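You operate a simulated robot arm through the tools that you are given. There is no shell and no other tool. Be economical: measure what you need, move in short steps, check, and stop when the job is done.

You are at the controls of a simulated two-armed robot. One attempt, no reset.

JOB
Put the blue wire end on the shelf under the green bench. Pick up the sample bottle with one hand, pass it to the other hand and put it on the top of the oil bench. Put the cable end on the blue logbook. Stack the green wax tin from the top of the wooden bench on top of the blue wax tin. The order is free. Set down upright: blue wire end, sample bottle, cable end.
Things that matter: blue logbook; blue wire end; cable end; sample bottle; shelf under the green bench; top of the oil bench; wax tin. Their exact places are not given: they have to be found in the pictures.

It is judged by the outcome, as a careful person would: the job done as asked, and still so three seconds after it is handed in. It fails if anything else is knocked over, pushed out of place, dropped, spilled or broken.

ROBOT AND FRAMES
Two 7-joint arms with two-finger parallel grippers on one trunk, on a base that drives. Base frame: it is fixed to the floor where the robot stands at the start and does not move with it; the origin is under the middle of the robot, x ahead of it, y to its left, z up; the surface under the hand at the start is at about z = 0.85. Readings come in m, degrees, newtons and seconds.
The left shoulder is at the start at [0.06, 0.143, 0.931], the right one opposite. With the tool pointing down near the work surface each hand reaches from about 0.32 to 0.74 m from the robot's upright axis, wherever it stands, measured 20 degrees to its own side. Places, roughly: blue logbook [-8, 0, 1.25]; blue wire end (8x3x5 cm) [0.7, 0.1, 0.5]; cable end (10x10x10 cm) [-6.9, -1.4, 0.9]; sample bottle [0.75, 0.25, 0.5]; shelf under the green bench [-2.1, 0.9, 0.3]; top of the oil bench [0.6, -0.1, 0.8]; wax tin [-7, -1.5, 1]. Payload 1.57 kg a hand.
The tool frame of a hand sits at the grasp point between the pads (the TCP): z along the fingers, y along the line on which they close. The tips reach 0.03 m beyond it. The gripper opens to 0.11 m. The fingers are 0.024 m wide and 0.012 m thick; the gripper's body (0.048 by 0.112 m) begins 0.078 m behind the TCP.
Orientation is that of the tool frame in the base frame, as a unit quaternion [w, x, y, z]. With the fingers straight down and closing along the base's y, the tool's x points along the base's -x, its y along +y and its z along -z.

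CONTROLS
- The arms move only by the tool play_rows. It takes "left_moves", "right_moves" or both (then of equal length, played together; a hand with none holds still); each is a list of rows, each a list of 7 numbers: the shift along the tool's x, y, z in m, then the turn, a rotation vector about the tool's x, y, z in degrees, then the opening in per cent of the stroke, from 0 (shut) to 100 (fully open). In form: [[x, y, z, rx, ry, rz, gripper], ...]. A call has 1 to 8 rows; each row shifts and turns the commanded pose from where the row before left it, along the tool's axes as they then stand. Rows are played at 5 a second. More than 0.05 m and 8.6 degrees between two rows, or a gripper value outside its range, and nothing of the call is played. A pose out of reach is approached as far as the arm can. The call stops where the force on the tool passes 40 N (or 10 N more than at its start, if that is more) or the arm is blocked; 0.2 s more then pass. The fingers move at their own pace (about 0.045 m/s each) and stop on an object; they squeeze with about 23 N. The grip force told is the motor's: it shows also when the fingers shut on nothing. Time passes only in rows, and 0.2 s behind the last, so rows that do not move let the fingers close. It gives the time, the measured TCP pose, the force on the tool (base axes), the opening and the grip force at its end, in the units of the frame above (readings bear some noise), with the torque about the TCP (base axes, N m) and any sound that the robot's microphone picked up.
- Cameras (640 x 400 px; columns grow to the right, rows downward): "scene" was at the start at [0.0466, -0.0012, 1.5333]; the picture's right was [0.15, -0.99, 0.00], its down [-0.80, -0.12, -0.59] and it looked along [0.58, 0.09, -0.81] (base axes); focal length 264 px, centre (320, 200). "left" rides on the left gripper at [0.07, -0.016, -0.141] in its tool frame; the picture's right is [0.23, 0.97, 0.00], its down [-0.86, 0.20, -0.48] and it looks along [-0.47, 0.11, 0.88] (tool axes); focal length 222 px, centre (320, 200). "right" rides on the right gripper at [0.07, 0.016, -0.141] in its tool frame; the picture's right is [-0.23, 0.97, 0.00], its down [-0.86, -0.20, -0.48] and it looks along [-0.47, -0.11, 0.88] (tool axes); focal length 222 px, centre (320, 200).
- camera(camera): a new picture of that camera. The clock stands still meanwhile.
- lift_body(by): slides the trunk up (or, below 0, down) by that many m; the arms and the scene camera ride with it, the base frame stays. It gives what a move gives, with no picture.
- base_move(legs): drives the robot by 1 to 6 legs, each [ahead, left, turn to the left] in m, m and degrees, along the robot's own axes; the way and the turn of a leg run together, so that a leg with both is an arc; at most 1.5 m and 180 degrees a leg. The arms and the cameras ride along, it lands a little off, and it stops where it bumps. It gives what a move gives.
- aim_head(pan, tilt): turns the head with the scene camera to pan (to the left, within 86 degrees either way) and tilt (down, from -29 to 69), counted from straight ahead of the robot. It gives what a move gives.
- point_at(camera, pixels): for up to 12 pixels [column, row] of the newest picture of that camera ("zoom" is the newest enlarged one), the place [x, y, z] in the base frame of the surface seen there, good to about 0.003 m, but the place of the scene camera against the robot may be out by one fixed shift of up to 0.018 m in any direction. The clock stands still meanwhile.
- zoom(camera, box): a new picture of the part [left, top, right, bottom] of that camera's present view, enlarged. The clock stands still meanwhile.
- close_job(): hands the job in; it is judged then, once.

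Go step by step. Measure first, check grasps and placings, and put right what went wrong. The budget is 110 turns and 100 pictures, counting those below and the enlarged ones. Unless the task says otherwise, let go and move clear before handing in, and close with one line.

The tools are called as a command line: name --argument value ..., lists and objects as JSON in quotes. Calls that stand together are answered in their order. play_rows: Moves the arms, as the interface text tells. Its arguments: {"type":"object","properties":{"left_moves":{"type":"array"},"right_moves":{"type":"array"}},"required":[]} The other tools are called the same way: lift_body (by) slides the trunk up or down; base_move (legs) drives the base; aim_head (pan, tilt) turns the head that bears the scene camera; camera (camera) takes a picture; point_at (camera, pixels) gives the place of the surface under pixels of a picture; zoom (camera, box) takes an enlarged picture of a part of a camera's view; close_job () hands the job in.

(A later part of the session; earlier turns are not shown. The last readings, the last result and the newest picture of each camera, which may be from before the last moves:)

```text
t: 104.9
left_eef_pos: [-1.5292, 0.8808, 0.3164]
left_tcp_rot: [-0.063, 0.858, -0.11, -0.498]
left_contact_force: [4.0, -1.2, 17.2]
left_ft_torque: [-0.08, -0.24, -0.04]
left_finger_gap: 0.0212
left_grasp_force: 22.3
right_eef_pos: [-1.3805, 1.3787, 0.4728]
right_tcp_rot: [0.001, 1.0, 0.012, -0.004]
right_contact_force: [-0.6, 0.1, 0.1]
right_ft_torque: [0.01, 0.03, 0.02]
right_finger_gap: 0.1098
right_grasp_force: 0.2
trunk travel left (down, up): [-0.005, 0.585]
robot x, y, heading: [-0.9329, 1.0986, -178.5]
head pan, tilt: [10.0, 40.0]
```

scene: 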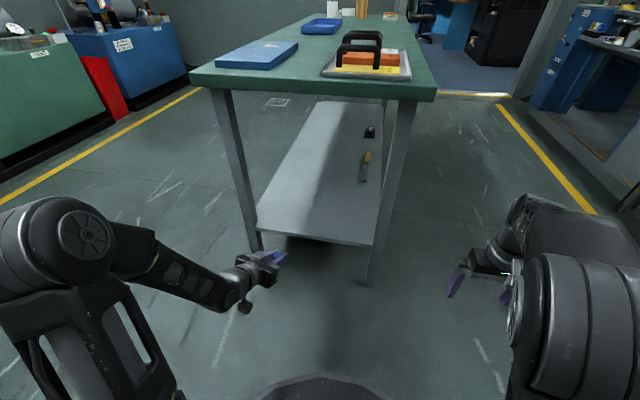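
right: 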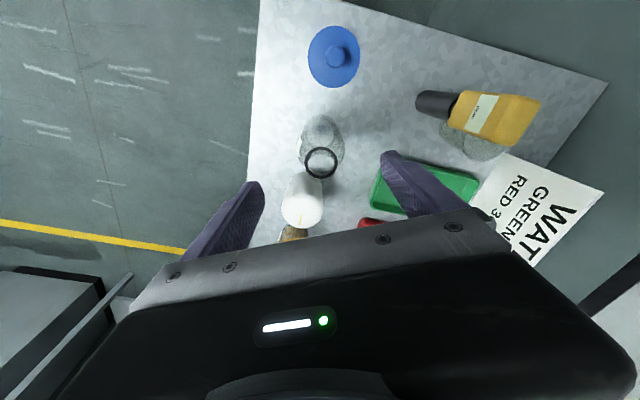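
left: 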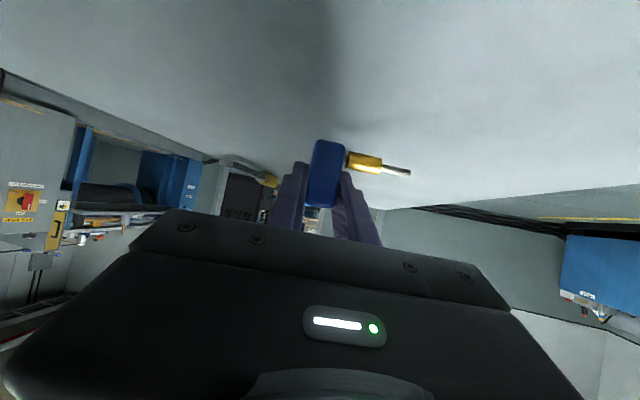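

Contact at 17 N. Ease, open, rise 4 cm straight up, then pull back.

play_rows --left_moves '[[-0.0009, 0, -0.0005, 0, 0, 0, 0], [0, 0, 0, 0, 0, 0, 70], [0, 0, 0, 0, 0, 0, 70], [0, 0, 0, 0, 0, 0, 70], [0, 0, 0, 0, 0, 0, 70], [-0.0173, 0, -0.01, 0, 0, 0, 70], [-0.0173, 0, -0.01, 0, 0, 0, 70], [-0.0086, 0, -0.005, 0, 0, 0, 70]]'

play_rows --left_moves '[[0.015, 0, -0.026, 0, 0, 0, 70], [0.015, 0, -0.026, 0, 0, 0, 70], [0.015, 0, -0.026, 0, 0, 0, 70]]'

base_move --legs '[[-0.35, 0, 0]]'

zoom --camera "scene" --box '[220, 80, 420, 280]'

```text
t: 106.7
left_eef_pos: [-1.5282, 0.8812, 0.3645]
left_tcp_rot: [-0.062, 0.859, -0.109, -0.496]
left_contact_force: [-0.7, -0.2, -0.3]
left_ft_torque: [-0.01, 0.06, 0.02]
left_finger_gap: 0.0772
left_grasp_force: 0.0
right_eef_pos: [-1.3819, 1.3786, 0.4724]
right_tcp_rot: [0.0, 1.0, 0.013, -0.003]
right_contact_force: [0.2, -0.1, -0.9]
right_ft_torque: [-0.03, 0.0, 0.01]
right_finger_gap: 0.1096
right_grasp_force: 0.0
trunk travel left (down, up): [-0.005, 0.585]
robot x, y, heading: [-0.9315, 1.1013, -178.5]
head pan, tilt: [10.0, 40.0]
```

```text
t: 107.5
left_eef_pos: [-1.4435, 0.8596, 0.3652]
left_tcp_rot: [-0.062, 0.859, -0.108, -0.497]
left_contact_force: [-0.3, 0.4, 0.9]
left_ft_torque: [-0.01, -0.04, -0.01]
left_finger_gap: 0.0771
left_grasp_force: 0.0
right_eef_pos: [-1.3824, 1.3793, 0.473]
right_tcp_rot: [0.0, 1.0, 0.013, -0.003]
right_contact_force: [-0.1, -0.2, -0.7]
right_ft_torque: [0.02, -0.01, -0.01]
right_finger_gap: 0.1099
right_grasp_force: 0.1
trunk travel left (down, up): [-0.005, 0.585]
robot x, y, heading: [-0.9327, 1.0971, -178.4]
head pan, tilt: [10.0, 40.0]
```

```text
t: 109.8
left_eef_pos: [-1.1018, 0.8671, 0.3644]
left_tcp_rot: [-0.061, 0.859, -0.107, -0.497]
left_contact_force: [0.6, -0.2, -1.4]
left_ft_torque: [-0.03, 0.03, 0.0]
left_finger_gap: 0.077
left_grasp_force: 0.2
right_eef_pos: [-1.0421, 1.3864, 0.4727]
right_tcp_rot: [0.0, 1.0, 0.016, -0.004]
right_contact_force: [-0.5, -1.6, -0.2]
right_ft_torque: [0.0, -0.01, 0.03]
right_finger_gap: 0.1099
right_grasp_force: 0.3
trunk travel left (down, up): [-0.005, 0.585]
robot x, y, heading: [-0.5894, 1.1101, -178.0]
head pan, tilt: [10.0, 40.0]
```

```text
2.00 times, centred on (320, 180) of scene
```

zoom: 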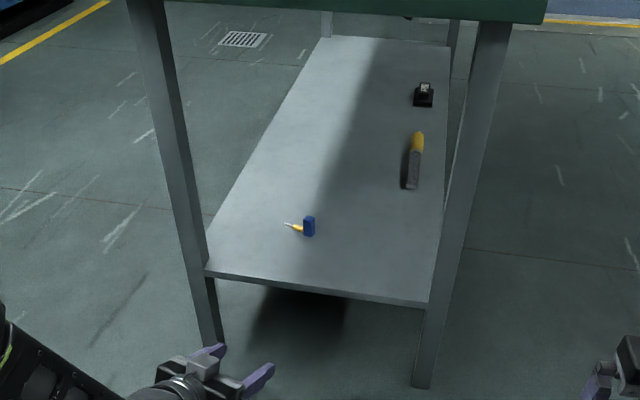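

The wire end stands upright on the shelf. Next, the office: raise the trunk and look through the doorway.

lift_body --by 0.4

lift_body --by 0.18

aim_head --pan -10 --tilt 15

camera --camera "scene"

zoom --camera "scene" --box '[240, 60, 440, 200]'

```text
t: 113.6
left_eef_pos: [-1.1022, 0.8678, 0.7649]
left_tcp_rot: [-0.062, 0.859, -0.107, -0.497]
left_contact_force: [-0.5, 0.0, -0.6]
left_ft_torque: [0.0, -0.01, -0.04]
left_finger_gap: 0.0771
left_grasp_force: 0.0
right_eef_pos: [-1.042, 1.3866, 0.8714]
right_tcp_rot: [0.0, 1.0, 0.016, -0.004]
right_contact_force: [-0.5, -0.1, 0.5]
right_ft_torque: [0.03, -0.01, -0.01]
right_finger_gap: 0.1099
right_grasp_force: 0.1
trunk travel left (down, up): [-0.405, 0.185]
robot x, y, heading: [-0.5885, 1.1072, -178.1]
head pan, tilt: [10.0, 40.0]
```

```text
t: 115.6
left_eef_pos: [-1.1017, 0.8664, 0.9446]
left_tcp_rot: [-0.061, 0.86, -0.106, -0.496]
left_contact_force: [0.1, 0.8, 1.3]
left_ft_torque: [0.0, 0.02, 0.0]
left_finger_gap: 0.077
left_grasp_force: 0.1
right_eef_pos: [-1.0438, 1.3857, 1.0514]
right_tcp_rot: [0.0, 1.0, 0.016, -0.003]
right_contact_force: [-0.7, 0.3, 0.3]
right_ft_torque: [0.02, 0.01, 0.0]
right_finger_gap: 0.1102
right_grasp_force: 0.0
trunk travel left (down, up): [-0.585, 0.005]
robot x, y, heading: [-0.5894, 1.1062, -178.2]
head pan, tilt: [10.0, 40.0]
```

```text
t: 116.5
left_eef_pos: [-1.1006, 0.8666, 0.9446]
left_tcp_rot: [-0.061, 0.859, -0.107, -0.497]
left_contact_force: [-0.4, 0.5, 0.1]
left_ft_torque: [0.02, 0.01, -0.01]
left_finger_gap: 0.0771
left_grasp_force: 0.1
right_eef_pos: [-1.0412, 1.3863, 1.052]
right_tcp_rot: [0.001, 1.0, 0.015, -0.003]
right_contact_force: [0.4, -0.5, 0.6]
right_ft_torque: [0.02, 0.0, 0.01]
right_finger_gap: 0.1099
right_grasp_force: 0.0
trunk travel left (down, up): [-0.585, 0.005]
robot x, y, heading: [-0.5873, 1.1089, -178.2]
head pan, tilt: [-10.0, 15.0]
```

```text
49 pictures are left
```

scene: 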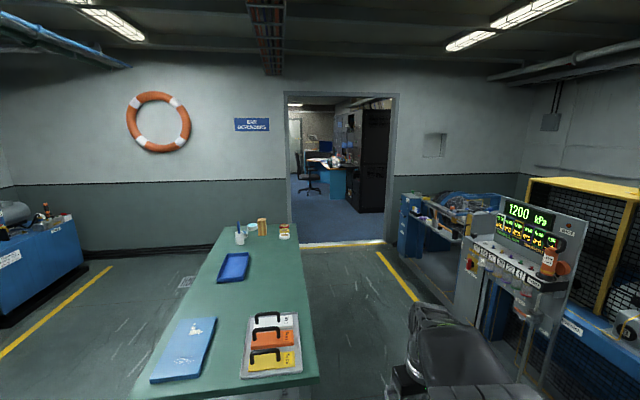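

```text
2.86 times, centred on (340, 130) of scene
```

zoom: 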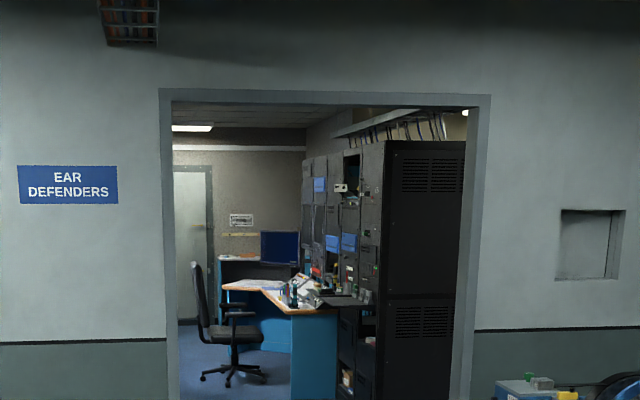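

point_at --camera "scene" --pixels '[[289, 230], [391, 225], [288, 243], [388, 241], [340, 230], [310, 200], [330, 190], [362, 205], [412, 240], [320, 275], [408, 270]]'

point_at --camera "zoom" --pixels '[[166, 380], [468, 380], [230, 375], [190, 370], [330, 370], [375, 390], [280, 245], [240, 225], [190, 250]]'

```text
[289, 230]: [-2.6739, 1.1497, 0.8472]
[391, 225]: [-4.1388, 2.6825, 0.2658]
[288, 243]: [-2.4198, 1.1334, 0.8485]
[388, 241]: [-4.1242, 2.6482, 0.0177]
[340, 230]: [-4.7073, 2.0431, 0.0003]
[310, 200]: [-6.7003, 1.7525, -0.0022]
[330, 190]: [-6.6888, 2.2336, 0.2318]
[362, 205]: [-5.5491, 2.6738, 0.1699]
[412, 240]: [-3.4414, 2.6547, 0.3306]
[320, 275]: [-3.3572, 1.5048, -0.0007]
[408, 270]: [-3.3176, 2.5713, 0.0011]
```

```text
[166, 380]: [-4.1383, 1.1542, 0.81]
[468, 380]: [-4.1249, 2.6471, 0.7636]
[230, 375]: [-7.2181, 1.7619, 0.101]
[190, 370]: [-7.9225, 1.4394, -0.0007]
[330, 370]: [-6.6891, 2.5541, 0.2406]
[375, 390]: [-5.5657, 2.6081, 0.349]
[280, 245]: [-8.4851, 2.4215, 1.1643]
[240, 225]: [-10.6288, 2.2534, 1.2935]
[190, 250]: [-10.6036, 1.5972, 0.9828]
```

The doorway is at x −4.13, y 1.16–2.65 (centre 1.9). I'll check the corridor beside the panel on the right.

point_at --camera "scene" --pixels '[[455, 300], [470, 330], [500, 345], [400, 285], [540, 330], [420, 300], [382, 255], [440, 285]]'

```text
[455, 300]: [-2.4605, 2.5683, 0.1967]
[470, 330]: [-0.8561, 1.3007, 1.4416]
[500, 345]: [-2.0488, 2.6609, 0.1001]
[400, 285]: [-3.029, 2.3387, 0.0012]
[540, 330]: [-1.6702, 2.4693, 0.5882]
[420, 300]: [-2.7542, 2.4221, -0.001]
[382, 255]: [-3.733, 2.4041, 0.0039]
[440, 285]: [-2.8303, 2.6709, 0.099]
```

The corridor between bench (y 1.21) and panel (y 2.47) is wide enough. Straighten, strafe to y≈1.86 and drive through the door.

base_move --legs '[[0, -0.76, -1.8], [1.5, 0, 0]]'

```text
t: 127.6
left_eef_pos: [-2.6198, 1.6458, 0.9448]
left_tcp_rot: [-0.07, 0.857, -0.122, -0.496]
left_contact_force: [0.1, 0.0, -0.3]
left_ft_torque: [0.02, -0.01, 0.0]
left_finger_gap: 0.077
left_grasp_force: 0.1
right_eef_pos: [-2.5433, 2.1628, 1.0508]
right_tcp_rot: [-0.001, 1.0, -0.003, -0.003]
right_contact_force: [0.2, 0.3, 0.7]
right_ft_torque: [-0.01, -0.02, -0.02]
right_finger_gap: 0.1101
right_grasp_force: 0.0
trunk travel left (down, up): [-0.585, 0.005]
robot x, y, heading: [-2.098, 1.8687, 179.6]
head pan, tilt: [-10.0, 15.0]
```

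On track. Continue through the doorway and look left inside.

base_move --legs '[[1.5, 0, 0.4], [1.5, 0, 0]]'

aim_head --pan 60 --tilt 15

camera --camera "scene"

```text
t: 142.0
left_eef_pos: [-5.6099, 1.5677, 0.9446]
left_tcp_rot: [-0.062, 0.859, -0.107, -0.496]
left_contact_force: [1.2, 0.2, -0.3]
left_ft_torque: [0.01, 0.01, 0.0]
left_finger_gap: 0.0769
left_grasp_force: 0.1
right_eef_pos: [-5.5504, 2.088, 1.0516]
right_tcp_rot: [0.0, 1.0, 0.016, -0.004]
right_contact_force: [-0.4, -0.1, -0.5]
right_ft_torque: [0.0, -0.02, 0.02]
right_finger_gap: 0.1101
right_grasp_force: 0.0
trunk travel left (down, up): [-0.585, 0.005]
robot x, y, heading: [-5.0984, 1.8069, -178.2]
head pan, tilt: [-10.0, 15.0]
```

```text
t: 143.4
left_eef_pos: [-5.6104, 1.5674, 0.9449]
left_tcp_rot: [-0.061, 0.859, -0.107, -0.497]
left_contact_force: [-0.1, 0.1, 0.0]
left_ft_torque: [-0.01, -0.01, -0.02]
left_finger_gap: 0.0768
left_grasp_force: 0.0
right_eef_pos: [-5.55, 2.0875, 1.0514]
right_tcp_rot: [0.0, 1.0, 0.015, -0.003]
right_contact_force: [-0.4, -0.2, -0.2]
right_ft_torque: [0.01, 0.0, -0.03]
right_finger_gap: 0.1101
right_grasp_force: 0.0
trunk travel left (down, up): [-0.585, 0.005]
robot x, y, heading: [-5.0999, 1.8057, -178.3]
head pan, tilt: [60.0, 15.0]
```

```text
47 pictures are left
```

scene: 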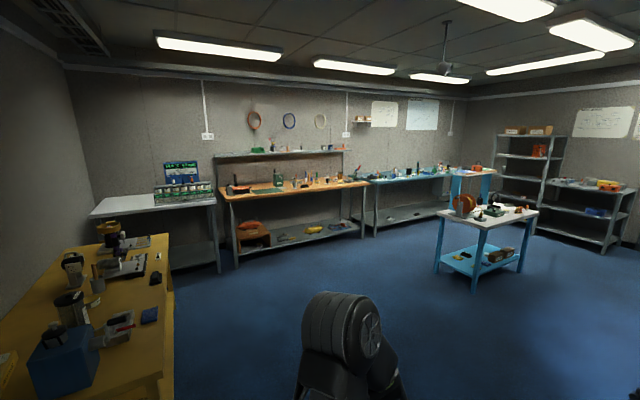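

The wooden bench is along the far wall at (300,185), and a yellow one is nearer on the left. I'll zoom in for the tins, cable end and logbook.

zoom --camera "scene" --box '[200, 120, 370, 270]'

zoom --camera "scene" --box '[360, 100, 560, 260]'

point_at --camera "scene" --pixels '[[220, 195], [368, 185], [235, 265], [365, 235], [280, 190], [440, 230], [478, 290], [525, 270], [480, 185], [460, 175]]'

```text
2.67 times, centred on (285, 195) of scene
```

zoom: 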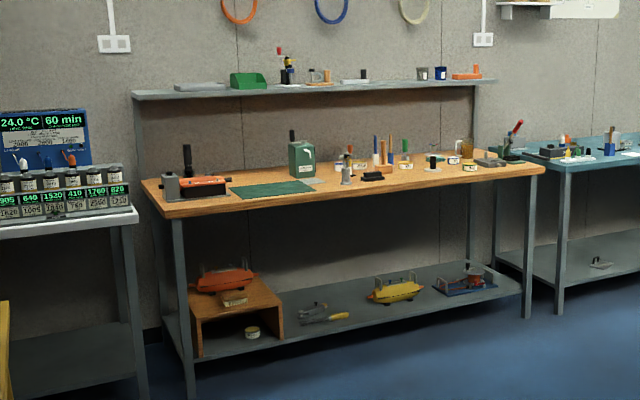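

```text
2.50 times, centred on (460, 180) of scene
```

zoom: 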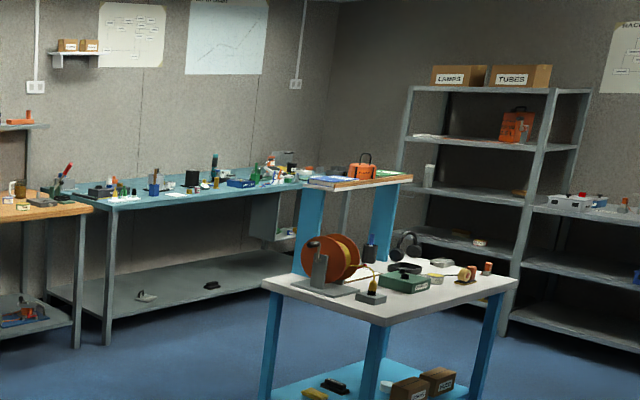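

```text
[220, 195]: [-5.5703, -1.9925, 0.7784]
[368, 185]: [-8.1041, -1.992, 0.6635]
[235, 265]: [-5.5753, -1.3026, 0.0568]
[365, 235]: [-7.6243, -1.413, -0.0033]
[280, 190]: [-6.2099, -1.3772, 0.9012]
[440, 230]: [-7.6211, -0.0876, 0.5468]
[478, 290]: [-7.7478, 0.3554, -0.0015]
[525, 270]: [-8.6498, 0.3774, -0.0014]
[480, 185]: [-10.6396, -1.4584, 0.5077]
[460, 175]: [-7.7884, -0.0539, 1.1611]
```

Wooden bench: x −5.55…−7.65, front y −1.3, top 0.90; the table with a raised shelf is at (−7.8, 0). I'll check the yellow bench's edge and then drive to the wooden bench.

point_at --camera "scene" --pixels '[[165, 240], [172, 300], [160, 360], [440, 215], [540, 212], [450, 210]]'

base_move --legs '[[0.6, 0.8, 0], [0, 0, 88], [0.65, -0.65, 0]]'

aim_head --pan -10 --tilt 25

camera --camera "scene"

```text
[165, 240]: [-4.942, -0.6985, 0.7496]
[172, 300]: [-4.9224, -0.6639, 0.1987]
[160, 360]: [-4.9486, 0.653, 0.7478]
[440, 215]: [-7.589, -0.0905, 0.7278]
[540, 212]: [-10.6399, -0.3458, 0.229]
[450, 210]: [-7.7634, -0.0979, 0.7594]
```

```text
t: 156.9
left_eef_pos: [-6.0435, -0.1926, 0.9443]
left_tcp_rot: [0.312, 0.678, 0.54, -0.39]
left_contact_force: [-0.2, -0.4, 0.0]
left_ft_torque: [0.03, -0.02, -0.04]
left_finger_gap: 0.0768
left_grasp_force: 0.0
right_eef_pos: [-6.5619, -0.144, 1.0518]
right_tcp_rot: [0.003, 0.689, 0.725, -0.002]
right_contact_force: [0.0, -0.1, -0.6]
right_ft_torque: [0.01, -0.03, -0.01]
right_finger_gap: 0.11
right_grasp_force: 0.1
trunk travel left (down, up): [-0.585, 0.005]
robot x, y, heading: [-6.2933, 0.3149, -86.9]
head pan, tilt: [60.0, 15.0]
```

```text
t: 158.3
left_eef_pos: [-6.0413, -0.1923, 0.9444]
left_tcp_rot: [0.311, 0.678, 0.539, -0.391]
left_contact_force: [0.3, 0.9, -0.1]
left_ft_torque: [0.0, 0.03, -0.01]
left_finger_gap: 0.077
left_grasp_force: 0.1
right_eef_pos: [-6.5622, -0.1451, 1.0526]
right_tcp_rot: [0.003, 0.689, 0.725, -0.002]
right_contact_force: [-0.3, 0.1, 0.4]
right_ft_torque: [-0.01, 0.02, -0.02]
right_finger_gap: 0.1101
right_grasp_force: 0.1
trunk travel left (down, up): [-0.585, 0.005]
robot x, y, heading: [-6.2931, 0.3109, -87.2]
head pan, tilt: [-10.0, 25.0]
```

```text
44 pictures are left
```

scene: 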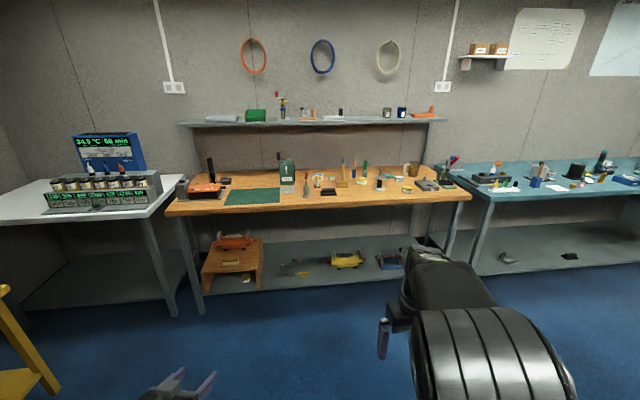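

Move closer, to about (−6.85, −0.45), and zoom onto the bench's right half.

base_move --legs '[[0.73, -0.6, -2.8]]'

aim_head --pan 0 --tilt 35

camera --camera "scene"

zoom --camera "scene" --box '[220, 120, 460, 240]'

```text
t: 163.2
left_eef_pos: [-6.6743, -0.953, 0.9444]
left_tcp_rot: [0.294, 0.701, 0.509, -0.404]
left_contact_force: [0.3, 0.0, -0.9]
left_ft_torque: [-0.01, 0.0, 0.03]
left_finger_gap: 0.0771
left_grasp_force: 0.0
right_eef_pos: [-7.1877, -0.8592, 1.051]
right_tcp_rot: [0.003, 0.72, 0.694, -0.002]
right_contact_force: [-0.6, -0.4, -0.3]
right_ft_torque: [0.01, -0.02, 0.02]
right_finger_gap: 0.1098
right_grasp_force: 0.1
trunk travel left (down, up): [-0.585, 0.005]
robot x, y, heading: [-6.881, -0.4247, -92.3]
head pan, tilt: [-10.0, 25.0]
```

```text
t: 164.0
left_eef_pos: [-6.6739, -0.9525, 0.9445]
left_tcp_rot: [0.293, 0.701, 0.509, -0.404]
left_contact_force: [0.4, 0.1, 0.8]
left_ft_torque: [-0.04, 0.02, 0.02]
left_finger_gap: 0.0771
left_grasp_force: 0.1
right_eef_pos: [-7.1881, -0.8592, 1.0529]
right_tcp_rot: [0.003, 0.72, 0.694, -0.002]
right_contact_force: [0.6, 0.8, 0.2]
right_ft_torque: [0.02, 0.01, -0.01]
right_finger_gap: 0.1102
right_grasp_force: 0.0
trunk travel left (down, up): [-0.585, 0.005]
robot x, y, heading: [-6.8778, -0.4216, -92.1]
head pan, tilt: [0.0, 35.0]
```

```text
43 pictures are left
```

scene: 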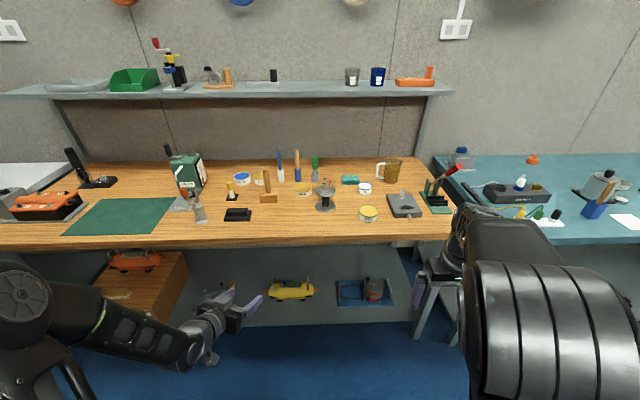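

```text
2.67 times, centred on (340, 180) of scene
```

zoom: 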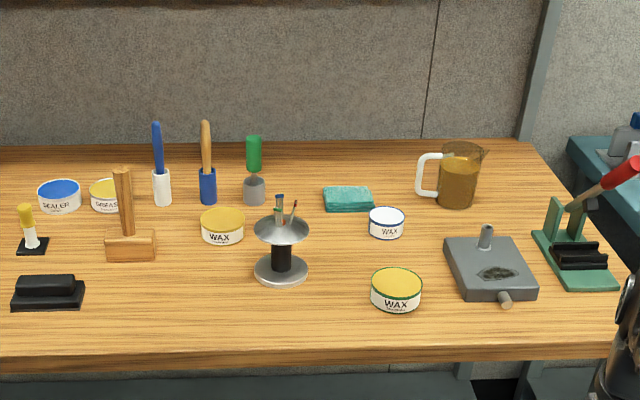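

Candidates are at zoom (396,290) with a green rim, (387,222) with a blue rim, (222,225) with a yellow one, and a cable end on a foot at (280,240). I'll zoom more and measure.

zoom --camera "scene" --box '[290, 170, 390, 232]'

point_at --camera "zoom" --pixels '[[500, 260], [460, 285], [540, 285], [500, 310], [475, 100], [440, 120], [475, 140], [230, 150], [230, 240], [215, 190], [225, 262]]'

```text
6.40 times, centred on (340, 201) of scene
```

zoom: 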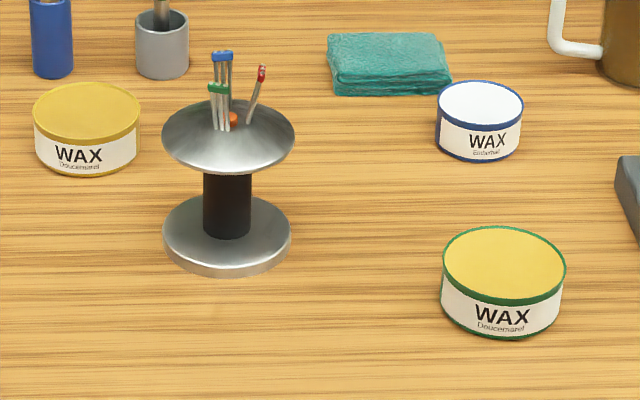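

```text
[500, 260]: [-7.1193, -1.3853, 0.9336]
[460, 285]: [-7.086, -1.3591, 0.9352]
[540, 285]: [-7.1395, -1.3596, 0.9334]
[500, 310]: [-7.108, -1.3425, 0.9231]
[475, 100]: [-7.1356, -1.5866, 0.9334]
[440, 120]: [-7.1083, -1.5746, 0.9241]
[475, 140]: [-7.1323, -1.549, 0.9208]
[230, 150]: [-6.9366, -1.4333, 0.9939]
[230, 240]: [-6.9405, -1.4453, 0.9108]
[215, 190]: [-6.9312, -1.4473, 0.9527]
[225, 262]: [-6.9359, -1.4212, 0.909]
```

The green-rimmed tin (Ø≈84 mm) is at (−7.117,−1.38), the blue-rimmed one (Ø≈68 mm) at (−7.136,−1.58), and the cable end (two Ø≈88 mm discs on a black column) at (−6.94,−1.44). I'll look at the logbook before choosing the grasp.

aim_head --pan -85 --tilt 20

camera --camera "scene"

```text
t: 165.6
left_eef_pos: [-6.6739, -0.952, 0.9453]
left_tcp_rot: [0.293, 0.701, 0.508, -0.406]
left_contact_force: [-0.1, -0.3, 1.1]
left_ft_torque: [-0.01, 0.0, 0.01]
left_finger_gap: 0.0769
left_grasp_force: 0.1
right_eef_pos: [-7.1882, -0.858, 1.0515]
right_tcp_rot: [0.003, 0.72, 0.694, -0.002]
right_contact_force: [0.0, 1.2, 0.5]
right_ft_torque: [0.01, -0.03, 0.0]
right_finger_gap: 0.1102
right_grasp_force: 0.1
trunk travel left (down, up): [-0.585, 0.005]
robot x, y, heading: [-6.8799, -0.4309, -92.1]
head pan, tilt: [-85.0, 20.0]
```

```text
40 pictures are left
```

scene: 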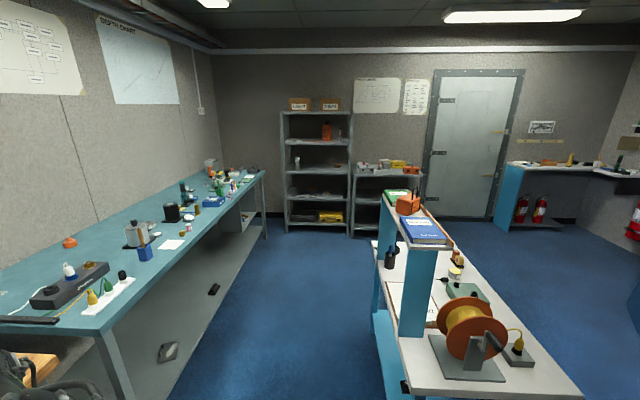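

zoom --camera "scene" --box '[360, 170, 580, 400]'

point_at --camera "scene" --pixels '[[425, 230], [407, 240], [447, 240], [405, 217], [437, 218], [400, 247], [454, 245], [384, 195], [410, 198], [410, 300], [385, 245], [545, 385]]'

```text
1.74 times, centred on (470, 285) of scene
```

zoom: 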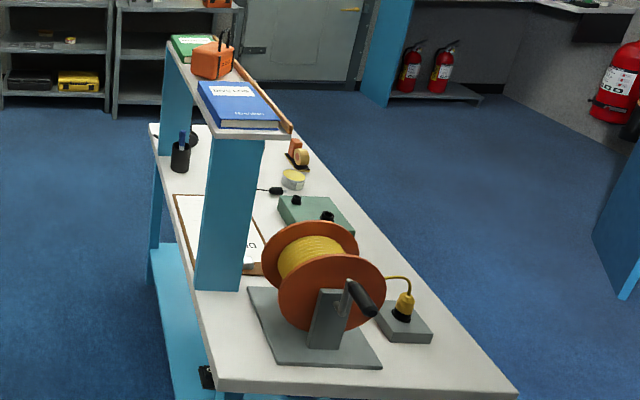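

```text
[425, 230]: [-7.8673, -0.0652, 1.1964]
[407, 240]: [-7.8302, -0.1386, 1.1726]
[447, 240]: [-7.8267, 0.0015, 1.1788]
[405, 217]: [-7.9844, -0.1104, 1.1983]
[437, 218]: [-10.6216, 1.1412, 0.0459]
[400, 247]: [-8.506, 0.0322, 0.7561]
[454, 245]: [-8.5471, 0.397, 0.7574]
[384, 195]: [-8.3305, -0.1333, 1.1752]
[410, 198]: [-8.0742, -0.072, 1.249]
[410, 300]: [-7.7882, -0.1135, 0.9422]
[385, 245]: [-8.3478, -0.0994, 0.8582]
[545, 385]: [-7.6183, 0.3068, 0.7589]
```

The logbook lies on the raised shelf with its top at z≈1.197, x −7.82…−8.0, y −0.13…0.01, reachable from the −y side. First the tins with the right hand: raise and re-pitch the left hand out of the way.

play_rows --left_moves '[[-0.026, 0, -0.015, 0, 7.5, 0, 100], [-0.026, 0, -0.02, 0, 7.5, 0, 100], [-0.02, 0, -0.025, 0, 7.5, 0, 100], [-0.015, 0, -0.026, 0, 7.5, 0, 100], [0.016, 0.01, -0.032, 0, 0, 0, 100], [0.016, 0.01, -0.032, 0, 0, 0, 100], [0.016, 0.01, -0.032, 0, 0, 0, 100]]'

base_move --legs '[[0.44, -0.03, 2.1]]'

camera --camera "right"

aim_head --pan -5 --tilt 50

camera --camera "scene"

```text
t: 167.2
left_eef_pos: [-6.6111, -0.8717, 1.1212]
left_tcp_rot: [0.152, 0.782, 0.567, -0.21]
left_contact_force: [-0.9, 0.3, 0.5]
left_ft_torque: [0.02, -0.03, 0.04]
left_finger_gap: 0.1098
left_grasp_force: 0.1
left hand out of reach, approached as far as the arm can: row 3
right_eef_pos: [-7.1873, -0.8577, 1.0522]
right_tcp_rot: [0.003, 0.72, 0.694, -0.003]
right_contact_force: [-0.6, 0.4, -0.1]
right_ft_torque: [-0.01, 0.0, 0.0]
right_finger_gap: 0.1101
right_grasp_force: 0.1
trunk travel left (down, up): [-0.585, 0.005]
robot x, y, heading: [-6.8792, -0.4261, -92.3]
head pan, tilt: [-85.0, 20.0]
```

```text
t: 169.8
left_eef_pos: [-6.643, -1.3086, 1.1203]
left_tcp_rot: [0.154, 0.776, 0.575, -0.208]
left_contact_force: [0.7, -0.1, -0.1]
left_ft_torque: [0.0, 0.01, -0.01]
left_finger_gap: 0.1101
left_grasp_force: 0.1
right_eef_pos: [-7.2199, -1.3082, 1.0524]
right_tcp_rot: [0.003, 0.713, 0.702, -0.002]
right_contact_force: [0.8, -0.4, 0.2]
right_ft_torque: [0.01, 0.0, 0.0]
right_finger_gap: 0.1097
right_grasp_force: 0.1
trunk travel left (down, up): [-0.585, 0.005]
robot x, y, heading: [-6.9224, -0.8665, -90.6]
head pan, tilt: [-85.0, 20.0]
```

```text
38 pictures are left
```

right: 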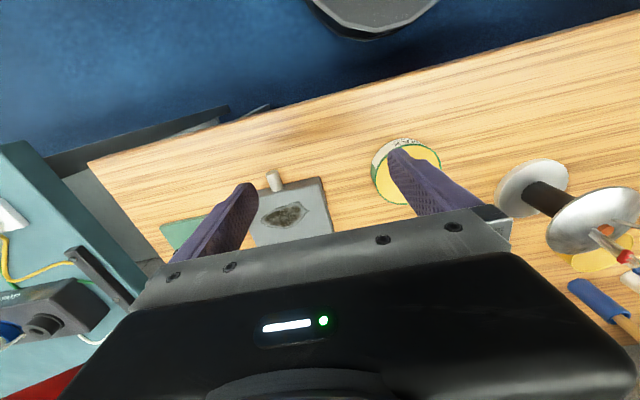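

```text
t: 171.4
left_eef_pos: [-6.6421, -1.3091, 1.1196]
left_tcp_rot: [0.155, 0.776, 0.575, -0.209]
left_contact_force: [1.3, 0.2, 0.6]
left_ft_torque: [-0.02, 0.0, -0.02]
left_finger_gap: 0.1098
left_grasp_force: 0.0
right_eef_pos: [-7.2213, -1.3069, 1.0513]
right_tcp_rot: [0.003, 0.713, 0.702, -0.003]
right_contact_force: [0.5, -0.3, 0.2]
right_ft_torque: [-0.03, 0.01, 0.01]
right_finger_gap: 0.1101
right_grasp_force: 0.1
trunk travel left (down, up): [-0.585, 0.005]
robot x, y, heading: [-6.9207, -0.8671, -90.7]
head pan, tilt: [-5.0, 50.0]
```

```text
37 pictures are left
```

scene: 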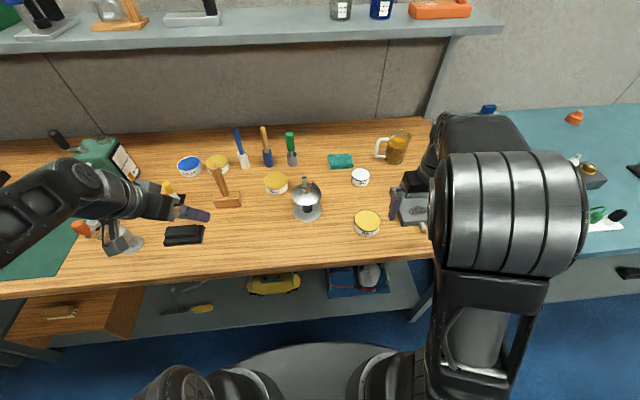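

The right camera sees the green tin at (408,170). I'll measure its rim there, and both tins, the jug and the cable end in the scene view.

point_at --camera "right" --pixels '[[385, 170], [376, 178], [430, 152], [438, 165], [395, 148], [530, 185], [590, 220], [495, 190], [520, 215], [345, 150]]'

zoom --camera "scene" --box '[270, 120, 430, 240]'

point_at --camera "zoom" --pixels '[[335, 396], [388, 375], [440, 395], [390, 400], [328, 232], [362, 225], [395, 232], [362, 212], [425, 160], [345, 170]]'

```text
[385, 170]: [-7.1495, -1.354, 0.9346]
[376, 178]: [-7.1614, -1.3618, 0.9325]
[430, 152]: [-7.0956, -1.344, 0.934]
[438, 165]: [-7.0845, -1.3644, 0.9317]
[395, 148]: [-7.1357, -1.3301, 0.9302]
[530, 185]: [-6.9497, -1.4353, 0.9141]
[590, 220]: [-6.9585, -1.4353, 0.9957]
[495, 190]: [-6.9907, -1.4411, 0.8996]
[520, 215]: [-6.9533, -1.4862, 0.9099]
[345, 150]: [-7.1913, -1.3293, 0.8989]
```

```text
3.33 times, centred on (350, 180) of scene
```

zoom: 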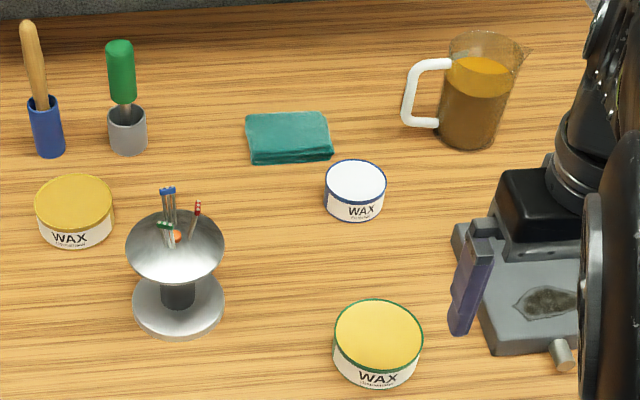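

```text
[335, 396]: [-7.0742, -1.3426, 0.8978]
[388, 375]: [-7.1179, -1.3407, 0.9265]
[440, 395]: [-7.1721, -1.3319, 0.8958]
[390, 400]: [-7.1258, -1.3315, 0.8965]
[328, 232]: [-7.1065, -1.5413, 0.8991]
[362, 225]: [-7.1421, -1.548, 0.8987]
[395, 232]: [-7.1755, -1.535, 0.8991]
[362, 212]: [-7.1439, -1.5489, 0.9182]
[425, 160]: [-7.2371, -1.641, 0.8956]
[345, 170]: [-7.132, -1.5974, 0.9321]
```

Now with the proper pixels from this zoom.

point_at --camera "zoom" --pixels '[[338, 338], [419, 338], [378, 304], [378, 370], [328, 181], [384, 181], [356, 163], [356, 198], [128, 245], [222, 245], [135, 305], [222, 305]]'

point_at --camera "zoom" --pixels '[[405, 118], [415, 65], [250, 150], [480, 300], [490, 245], [178, 285], [168, 190], [197, 203], [178, 335], [175, 212]]'

```text
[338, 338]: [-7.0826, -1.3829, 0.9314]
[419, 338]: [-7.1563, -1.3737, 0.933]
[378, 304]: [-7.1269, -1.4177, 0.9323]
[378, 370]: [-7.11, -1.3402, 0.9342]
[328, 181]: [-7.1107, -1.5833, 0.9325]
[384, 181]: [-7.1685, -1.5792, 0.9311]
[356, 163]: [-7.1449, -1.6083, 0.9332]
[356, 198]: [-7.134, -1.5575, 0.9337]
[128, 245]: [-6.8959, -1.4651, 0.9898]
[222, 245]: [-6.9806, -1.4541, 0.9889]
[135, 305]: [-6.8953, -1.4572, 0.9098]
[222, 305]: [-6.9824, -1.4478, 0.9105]
```

```text
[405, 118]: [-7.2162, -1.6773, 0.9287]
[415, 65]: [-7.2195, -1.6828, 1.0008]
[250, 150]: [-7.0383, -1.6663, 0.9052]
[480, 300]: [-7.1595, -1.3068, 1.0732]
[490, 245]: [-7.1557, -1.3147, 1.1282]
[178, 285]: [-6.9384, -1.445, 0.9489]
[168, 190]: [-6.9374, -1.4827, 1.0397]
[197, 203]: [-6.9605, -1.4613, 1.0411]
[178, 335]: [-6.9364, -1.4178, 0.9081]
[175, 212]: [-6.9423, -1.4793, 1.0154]
```

With the scene shift (about +10 mm in y) taken out, the green tin is at (−7.120,−1.370) and the blue at (−7.140,−1.573). Move the right hand over the green tin and check.

play_rows --right_moves '[[-0.0155, 0.0255, 0, 0, 0, 0, 100], [-0.0155, 0.0255, 0, 0, 0, 0, 100], [-0.0155, 0.0255, 0, 0, 0, 0, 100], [-0.0155, 0.0255, 0, 0, 0, 0, 100], [0, 0, 0.02, 0, 0, 0, 100], [0, 0, 0.02, 0, 0, 0, 100]]'

camera --camera "right"

```text
t: 172.8
left_eef_pos: [-6.6433, -1.3087, 1.1204]
left_tcp_rot: [0.154, 0.776, 0.575, -0.208]
left_contact_force: [0.0, -0.3, 0.3]
left_ft_torque: [-0.04, 0.0, 0.04]
left_finger_gap: 0.1098
left_grasp_force: 0.1
right_eef_pos: [-7.1207, -1.373, 1.0129]
right_tcp_rot: [0.002, 0.712, 0.702, -0.002]
right_contact_force: [0.1, 0.0, 0.3]
right_ft_torque: [-0.01, -0.01, -0.01]
right_finger_gap: 0.11
right_grasp_force: 0.0
trunk travel left (down, up): [-0.585, 0.005]
robot x, y, heading: [-6.9213, -0.87, -91.1]
head pan, tilt: [-5.0, 50.0]
```

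```text
35 pictures are left
```

right: 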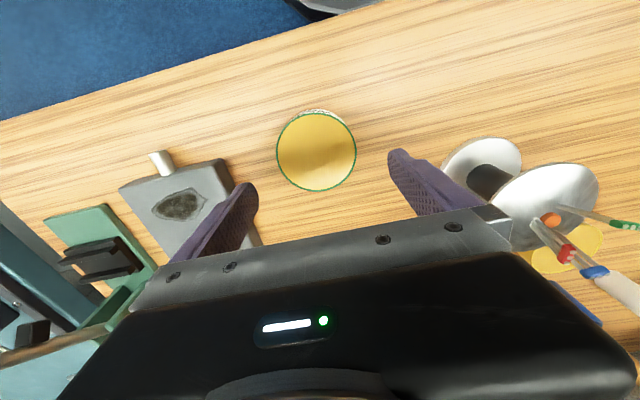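

The tin is fully visible now at (316,152). Exact centre from its lid edge:

point_at --camera "right" --pixels '[[279, 152], [354, 152], [316, 116], [316, 188], [316, 152], [482, 180], [545, 205], [500, 205], [592, 190], [560, 172]]'

```text
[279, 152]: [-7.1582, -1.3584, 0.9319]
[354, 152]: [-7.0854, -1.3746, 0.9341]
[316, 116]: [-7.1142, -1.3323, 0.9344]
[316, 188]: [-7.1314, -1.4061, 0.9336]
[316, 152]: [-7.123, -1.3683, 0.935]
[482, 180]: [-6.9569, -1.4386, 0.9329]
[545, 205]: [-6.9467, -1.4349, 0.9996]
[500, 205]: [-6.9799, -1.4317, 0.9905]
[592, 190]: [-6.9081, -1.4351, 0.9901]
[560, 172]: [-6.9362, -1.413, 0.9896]
```

Centre (−7.122,−1.369), under 5 mm off. Descend and close.

play_rows --right_moves '[[0.002, -0.001, 0.025, 0, 0, 0, 100], [0.002, 0, 0.025, 0, 0, 0, 100], [0, 0, 0.024, 0, 0, 0, 100], [0, 0, 0, 0, 0, 0, 0], [0, 0, 0, 0, 0, 0, 0], [0, 0, 0, 0, 0, 0, 0], [0, 0, 0, 0, 0, 0, 0]]'

```text
t: 174.4
left_eef_pos: [-6.6429, -1.3079, 1.1207]
left_tcp_rot: [0.155, 0.776, 0.575, -0.21]
left_contact_force: [1.6, 1.4, 0.7]
left_ft_torque: [0.0, 0.02, 0.04]
left_finger_gap: 0.1101
left_grasp_force: 0.0
right_eef_pos: [-7.1195, -1.3698, 0.9378]
right_tcp_rot: [0.002, 0.713, 0.701, -0.003]
right_contact_force: [0.1, 0.6, 0.1]
right_ft_torque: [-0.02, 0.01, 0.02]
right_finger_gap: 0.0802
right_grasp_force: 22.7
trunk travel left (down, up): [-0.585, 0.005]
robot x, y, heading: [-6.9214, -0.8682, -90.8]
head pan, tilt: [-5.0, 50.0]
```

Gripped at 80 mm. Lift 7 cm, drive 6 cm closer, and move towards the blue tin.

play_rows --right_moves '[[0, 0, -0.025, 0, 0, 0, 0], [0, 0, -0.025, 0, 0, 0, 0], [0, 0, -0.025, 0, 0, 0, 0]]'

base_move --legs '[[0.06, 0, 0]]'

play_rows --right_moves '[[-0.025, -0.004, 0, 0, 0, 0, 0], [-0.025, -0.004, 0, 0, 0, 0, 0], [-0.025, -0.004, 0, 0, 0, 0, 0]]'

camera --camera "right"

zoom --camera "scene" --box '[260, 100, 440, 240]'

```text
t: 175.2
left_eef_pos: [-6.6424, -1.3074, 1.1198]
left_tcp_rot: [0.155, 0.776, 0.575, -0.208]
left_contact_force: [0.8, 0.2, 0.1]
left_ft_torque: [0.03, 0.0, -0.02]
left_finger_gap: 0.1101
left_grasp_force: 0.0
right_eef_pos: [-7.1208, -1.3686, 1.0138]
right_tcp_rot: [0.004, 0.713, 0.702, -0.002]
right_contact_force: [-0.3, 0.9, -2.2]
right_ft_torque: [-0.02, -0.01, -0.03]
right_finger_gap: 0.0802
right_grasp_force: 22.9
trunk travel left (down, up): [-0.585, 0.005]
robot x, y, heading: [-6.9219, -0.869, -90.7]
head pan, tilt: [-5.0, 50.0]
```

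```text
t: 176.2
left_eef_pos: [-6.6447, -1.371, 1.1199]
left_tcp_rot: [0.155, 0.775, 0.576, -0.208]
left_contact_force: [-1.6, -0.7, -1.3]
left_ft_torque: [0.03, 0.01, -0.03]
left_finger_gap: 0.11
left_grasp_force: 0.0
right_eef_pos: [-7.122, -1.4315, 1.0122]
right_tcp_rot: [0.002, 0.712, 0.702, -0.002]
right_contact_force: [0.5, -0.3, -2.4]
right_ft_torque: [0.04, -0.02, -0.02]
right_finger_gap: 0.0804
right_grasp_force: 22.5
trunk travel left (down, up): [-0.585, 0.005]
robot x, y, heading: [-6.9232, -0.9292, -90.9]
head pan, tilt: [-5.0, 50.0]
```

```text
t: 176.9
left_eef_pos: [-6.6427, -1.369, 1.1192]
left_tcp_rot: [0.154, 0.775, 0.576, -0.209]
left_contact_force: [0.5, -0.3, 0.3]
left_ft_torque: [0.0, 0.04, -0.04]
left_finger_gap: 0.1101
left_grasp_force: 0.1
right_eef_pos: [-7.1296, -1.4971, 1.016]
right_tcp_rot: [0.002, 0.711, 0.703, -0.003]
right_contact_force: [0.6, 1.0, -1.9]
right_ft_torque: [0.04, 0.02, 0.02]
right_finger_gap: 0.0804
right_grasp_force: 23.6
right hand out of reach, approached as far as the arm can: row 3
trunk travel left (down, up): [-0.585, 0.005]
robot x, y, heading: [-6.9242, -0.9273, -90.9]
head pan, tilt: [-5.0, 50.0]
```

```text
34 pictures are left
```

right: 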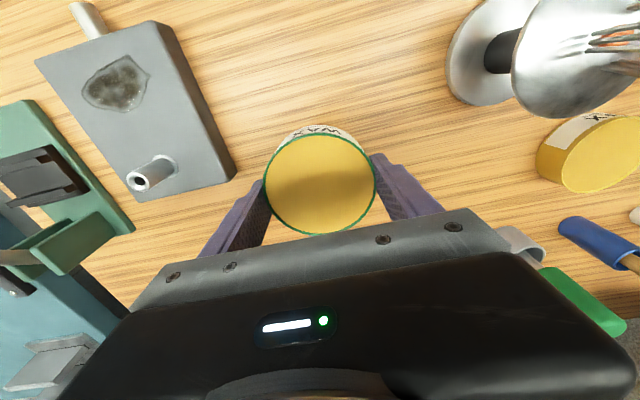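

```text
2.86 times, centred on (350, 170) of scene
```

zoom: 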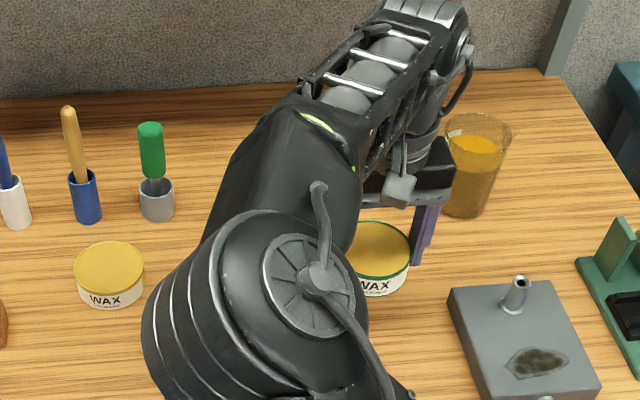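

The arm runs out of reach at y −1.497. I'll find how far the base's rim extends, to see if I may drive closer.

point_at --camera "scene" --pixels '[[320, 346], [330, 344], [340, 346], [300, 352], [330, 360], [330, 335], [360, 272]]'

```text
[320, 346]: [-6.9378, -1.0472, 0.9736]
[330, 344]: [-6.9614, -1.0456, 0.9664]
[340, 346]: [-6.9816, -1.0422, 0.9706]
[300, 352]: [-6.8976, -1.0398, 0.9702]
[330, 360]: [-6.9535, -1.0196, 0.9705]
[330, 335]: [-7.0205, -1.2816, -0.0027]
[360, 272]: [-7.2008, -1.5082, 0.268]
```

The chest reaches only 18 cm ahead, but the base rim is hidden, so I won't risk a bump. I'll try the arm forward again at a slightly lower height, where reach is greater.

play_rows --right_moves '[[0, 0, 0.012, 0, 0, 0, 0], [0, 0, 0.012, 0, 0, 0, 0], [-0.015, -0.001, 0, 0, 0, 0, 0], [-0.015, -0.001, 0, 0, 0, 0, 0]]'

```text
t: 177.9
left_eef_pos: [-6.6428, -1.3691, 1.1203]
left_tcp_rot: [0.155, 0.775, 0.576, -0.208]
left_contact_force: [-0.4, -0.6, -0.6]
left_ft_torque: [0.0, 0.02, 0.01]
left_finger_gap: 0.11
left_grasp_force: 0.0
right_eef_pos: [-7.1185, -1.4997, 0.9977]
right_tcp_rot: [0.003, 0.713, 0.701, -0.003]
right_contact_force: [-0.5, -0.9, -1.9]
right_ft_torque: [-0.03, 0.01, -0.04]
right_finger_gap: 0.0803
right_grasp_force: 23.0
right hand out of reach, approached as far as the arm can: row 2, 3, 4
trunk travel left (down, up): [-0.585, 0.005]
robot x, y, heading: [-6.9192, -0.9315, -91.0]
head pan, tilt: [-5.0, 50.0]
```

Still out of reach, so I need the base closer. I'll use the left hand's camera to see the base rim against the bench.

camera --camera "left"

aim_head --pan 35 --tilt 69

camera --camera "scene"

```text
32 pictures are left
```

left: 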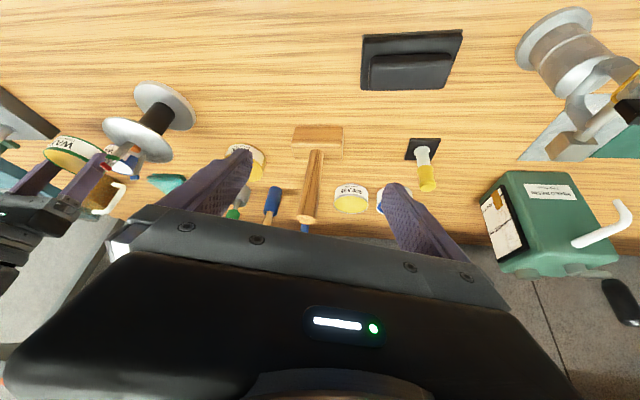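

```text
t: 179.0
left_eef_pos: [-6.6437, -1.3685, 1.1201]
left_tcp_rot: [0.155, 0.775, 0.576, -0.208]
left_contact_force: [1.0, -0.4, 0.2]
left_ft_torque: [-0.05, 0.0, 0.01]
left_finger_gap: 0.1099
left_grasp_force: 0.2
right_eef_pos: [-7.1181, -1.4996, 0.9968]
right_tcp_rot: [0.003, 0.713, 0.701, -0.004]
right_contact_force: [-0.3, 0.1, -0.7]
right_ft_torque: [0.0, -0.02, -0.01]
right_finger_gap: 0.0805
right_grasp_force: 22.9
trunk travel left (down, up): [-0.585, 0.005]
robot x, y, heading: [-6.9231, -0.9293, -90.9]
head pan, tilt: [35.0, 68.8]
```

```text
31 pictures are left
```

scene: 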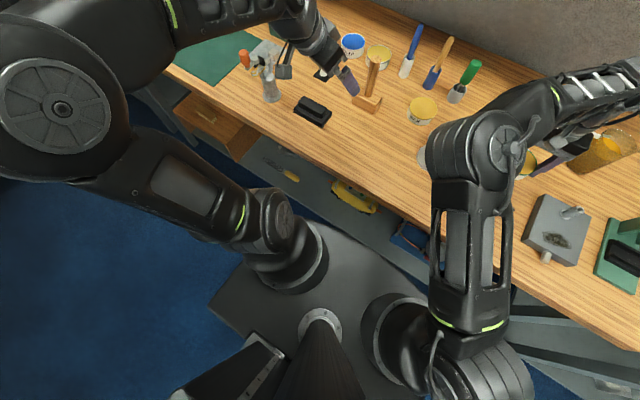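

The dark platform's edge runs from (215,295) to (440,285). I'll measure whether that's the base and how far it sits from the bench shelf.

point_at --camera "scene" --pixels '[[225, 290], [330, 230], [370, 240], [400, 262], [250, 310], [235, 345], [310, 205], [420, 240], [280, 350]]'

```text
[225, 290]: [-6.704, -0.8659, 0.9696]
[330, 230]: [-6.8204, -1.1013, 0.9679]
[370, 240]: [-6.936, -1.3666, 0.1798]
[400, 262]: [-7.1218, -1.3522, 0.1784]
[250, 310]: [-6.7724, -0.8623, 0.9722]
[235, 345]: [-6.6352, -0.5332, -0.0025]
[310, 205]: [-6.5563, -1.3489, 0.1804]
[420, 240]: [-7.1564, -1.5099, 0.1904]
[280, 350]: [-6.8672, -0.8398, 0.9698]
```

The bench's lower shelf edge is at y −1.35, i.e. 0.42 m ahead, while at the start the base stood 0.36 m from a similar bench, so 6 cm more is safe. Drive 0.06 m.

base_move --legs '[[0.06, -0.01, 0]]'

aim_head --pan -10 --tilt 45

zoom --camera "scene" --box '[240, 80, 480, 260]'

camera --camera "right"

```text
t: 180.0
left_eef_pos: [-6.6555, -1.4317, 1.1198]
left_tcp_rot: [0.155, 0.776, 0.576, -0.207]
left_contact_force: [-0.2, -0.6, -0.3]
left_ft_torque: [0.03, -0.04, 0.0]
left_finger_gap: 0.1099
left_grasp_force: 0.0
right_eef_pos: [-7.1299, -1.5631, 0.996]
right_tcp_rot: [0.004, 0.713, 0.702, -0.002]
right_contact_force: [0.2, -1.0, -1.9]
right_ft_torque: [0.06, -0.02, -0.03]
right_finger_gap: 0.0803
right_grasp_force: 22.6
trunk travel left (down, up): [-0.585, 0.005]
robot x, y, heading: [-6.9338, -0.9849, -91.1]
head pan, tilt: [35.0, 68.8]
```

```text
t: 181.1
left_eef_pos: [-6.6556, -1.4305, 1.1213]
left_tcp_rot: [0.155, 0.775, 0.576, -0.209]
left_contact_force: [-0.3, -0.2, -0.5]
left_ft_torque: [0.01, 0.01, -0.03]
left_finger_gap: 0.1101
left_grasp_force: 0.1
right_eef_pos: [-7.13, -1.5621, 0.9968]
right_tcp_rot: [0.003, 0.713, 0.702, -0.003]
right_contact_force: [0.2, -0.1, -1.5]
right_ft_torque: [0.0, -0.02, 0.0]
right_finger_gap: 0.0803
right_grasp_force: 22.9
trunk travel left (down, up): [-0.585, 0.005]
robot x, y, heading: [-6.9316, -0.991, -90.8]
head pan, tilt: [-10.0, 45.0]
```

```text
2.22 times, centred on (360, 170) of scene
```

zoom: 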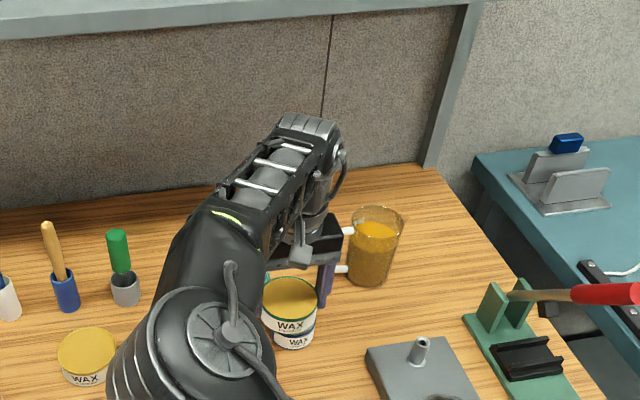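

```text
29 pictures are left
```

right: 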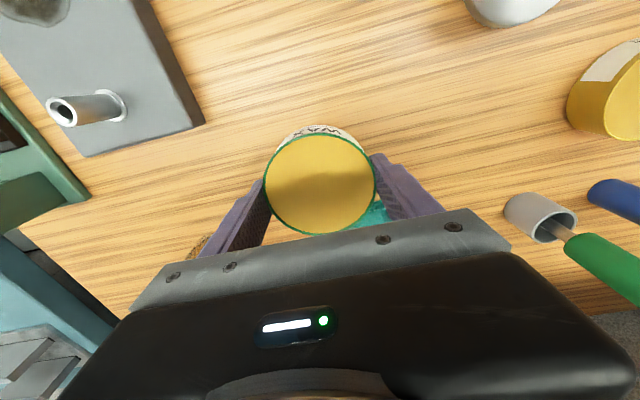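

The green tin hovers over the blue one. I'll measure both fronts in the same view to get the relative offset.

point_at --camera "zoom" --pixels '[[289, 324], [293, 342], [275, 338], [312, 335], [264, 305], [314, 305], [275, 343], [310, 341]]'

```text
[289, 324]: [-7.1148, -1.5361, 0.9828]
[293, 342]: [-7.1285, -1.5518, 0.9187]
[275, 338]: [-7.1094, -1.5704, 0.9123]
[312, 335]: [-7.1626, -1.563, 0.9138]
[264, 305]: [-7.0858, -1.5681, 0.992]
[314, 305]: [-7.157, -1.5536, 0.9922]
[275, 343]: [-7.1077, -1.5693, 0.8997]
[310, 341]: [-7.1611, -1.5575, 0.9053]
```

The green needs to move about 10 mm toward −x and 8 mm further on. I'll do that with the arm and check.

play_rows --right_moves '[[-0.004, -0.005, 0, 0, 0, 0, 0], [-0.004, -0.005, 0, 0, 0, 0, 0]]'

```text
t: 181.7
left_eef_pos: [-6.6553, -1.4311, 1.1192]
left_tcp_rot: [0.154, 0.775, 0.576, -0.208]
left_contact_force: [-0.2, 0.2, -0.6]
left_ft_torque: [0.02, 0.02, 0.0]
left_finger_gap: 0.11
left_grasp_force: 0.1
right_eef_pos: [-7.13, -1.5628, 0.9966]
right_tcp_rot: [0.003, 0.713, 0.702, -0.003]
right_contact_force: [0.3, 0.8, -2.4]
right_ft_torque: [0.02, -0.01, 0.02]
right_finger_gap: 0.0799
right_grasp_force: 23.6
right hand out of reach, approached as far as the arm can: row 1, 2
trunk travel left (down, up): [-0.585, 0.005]
robot x, y, heading: [-6.9339, -0.9934, -90.9]
head pan, tilt: [-10.0, 45.0]
```

The arm is at its limit; I'll make this fine shift with the base and do the lowering with the trunk.

base_move --legs '[[0.008, -0.01, 0]]'

```text
t: 182.5
left_eef_pos: [-6.6659, -1.4389, 1.1204]
left_tcp_rot: [0.154, 0.775, 0.576, -0.208]
left_contact_force: [0.3, 0.0, 0.6]
left_ft_torque: [0.04, -0.02, 0.04]
left_finger_gap: 0.1097
left_grasp_force: 0.1
right_eef_pos: [-7.1403, -1.571, 0.9977]
right_tcp_rot: [0.002, 0.713, 0.701, -0.003]
right_contact_force: [-0.1, -0.9, -2.0]
right_ft_torque: [-0.02, -0.05, -0.01]
right_finger_gap: 0.0804
right_grasp_force: 23.4
trunk travel left (down, up): [-0.585, 0.005]
robot x, y, heading: [-6.9416, -1.0013, -91.0]
head pan, tilt: [-10.0, 45.0]
```

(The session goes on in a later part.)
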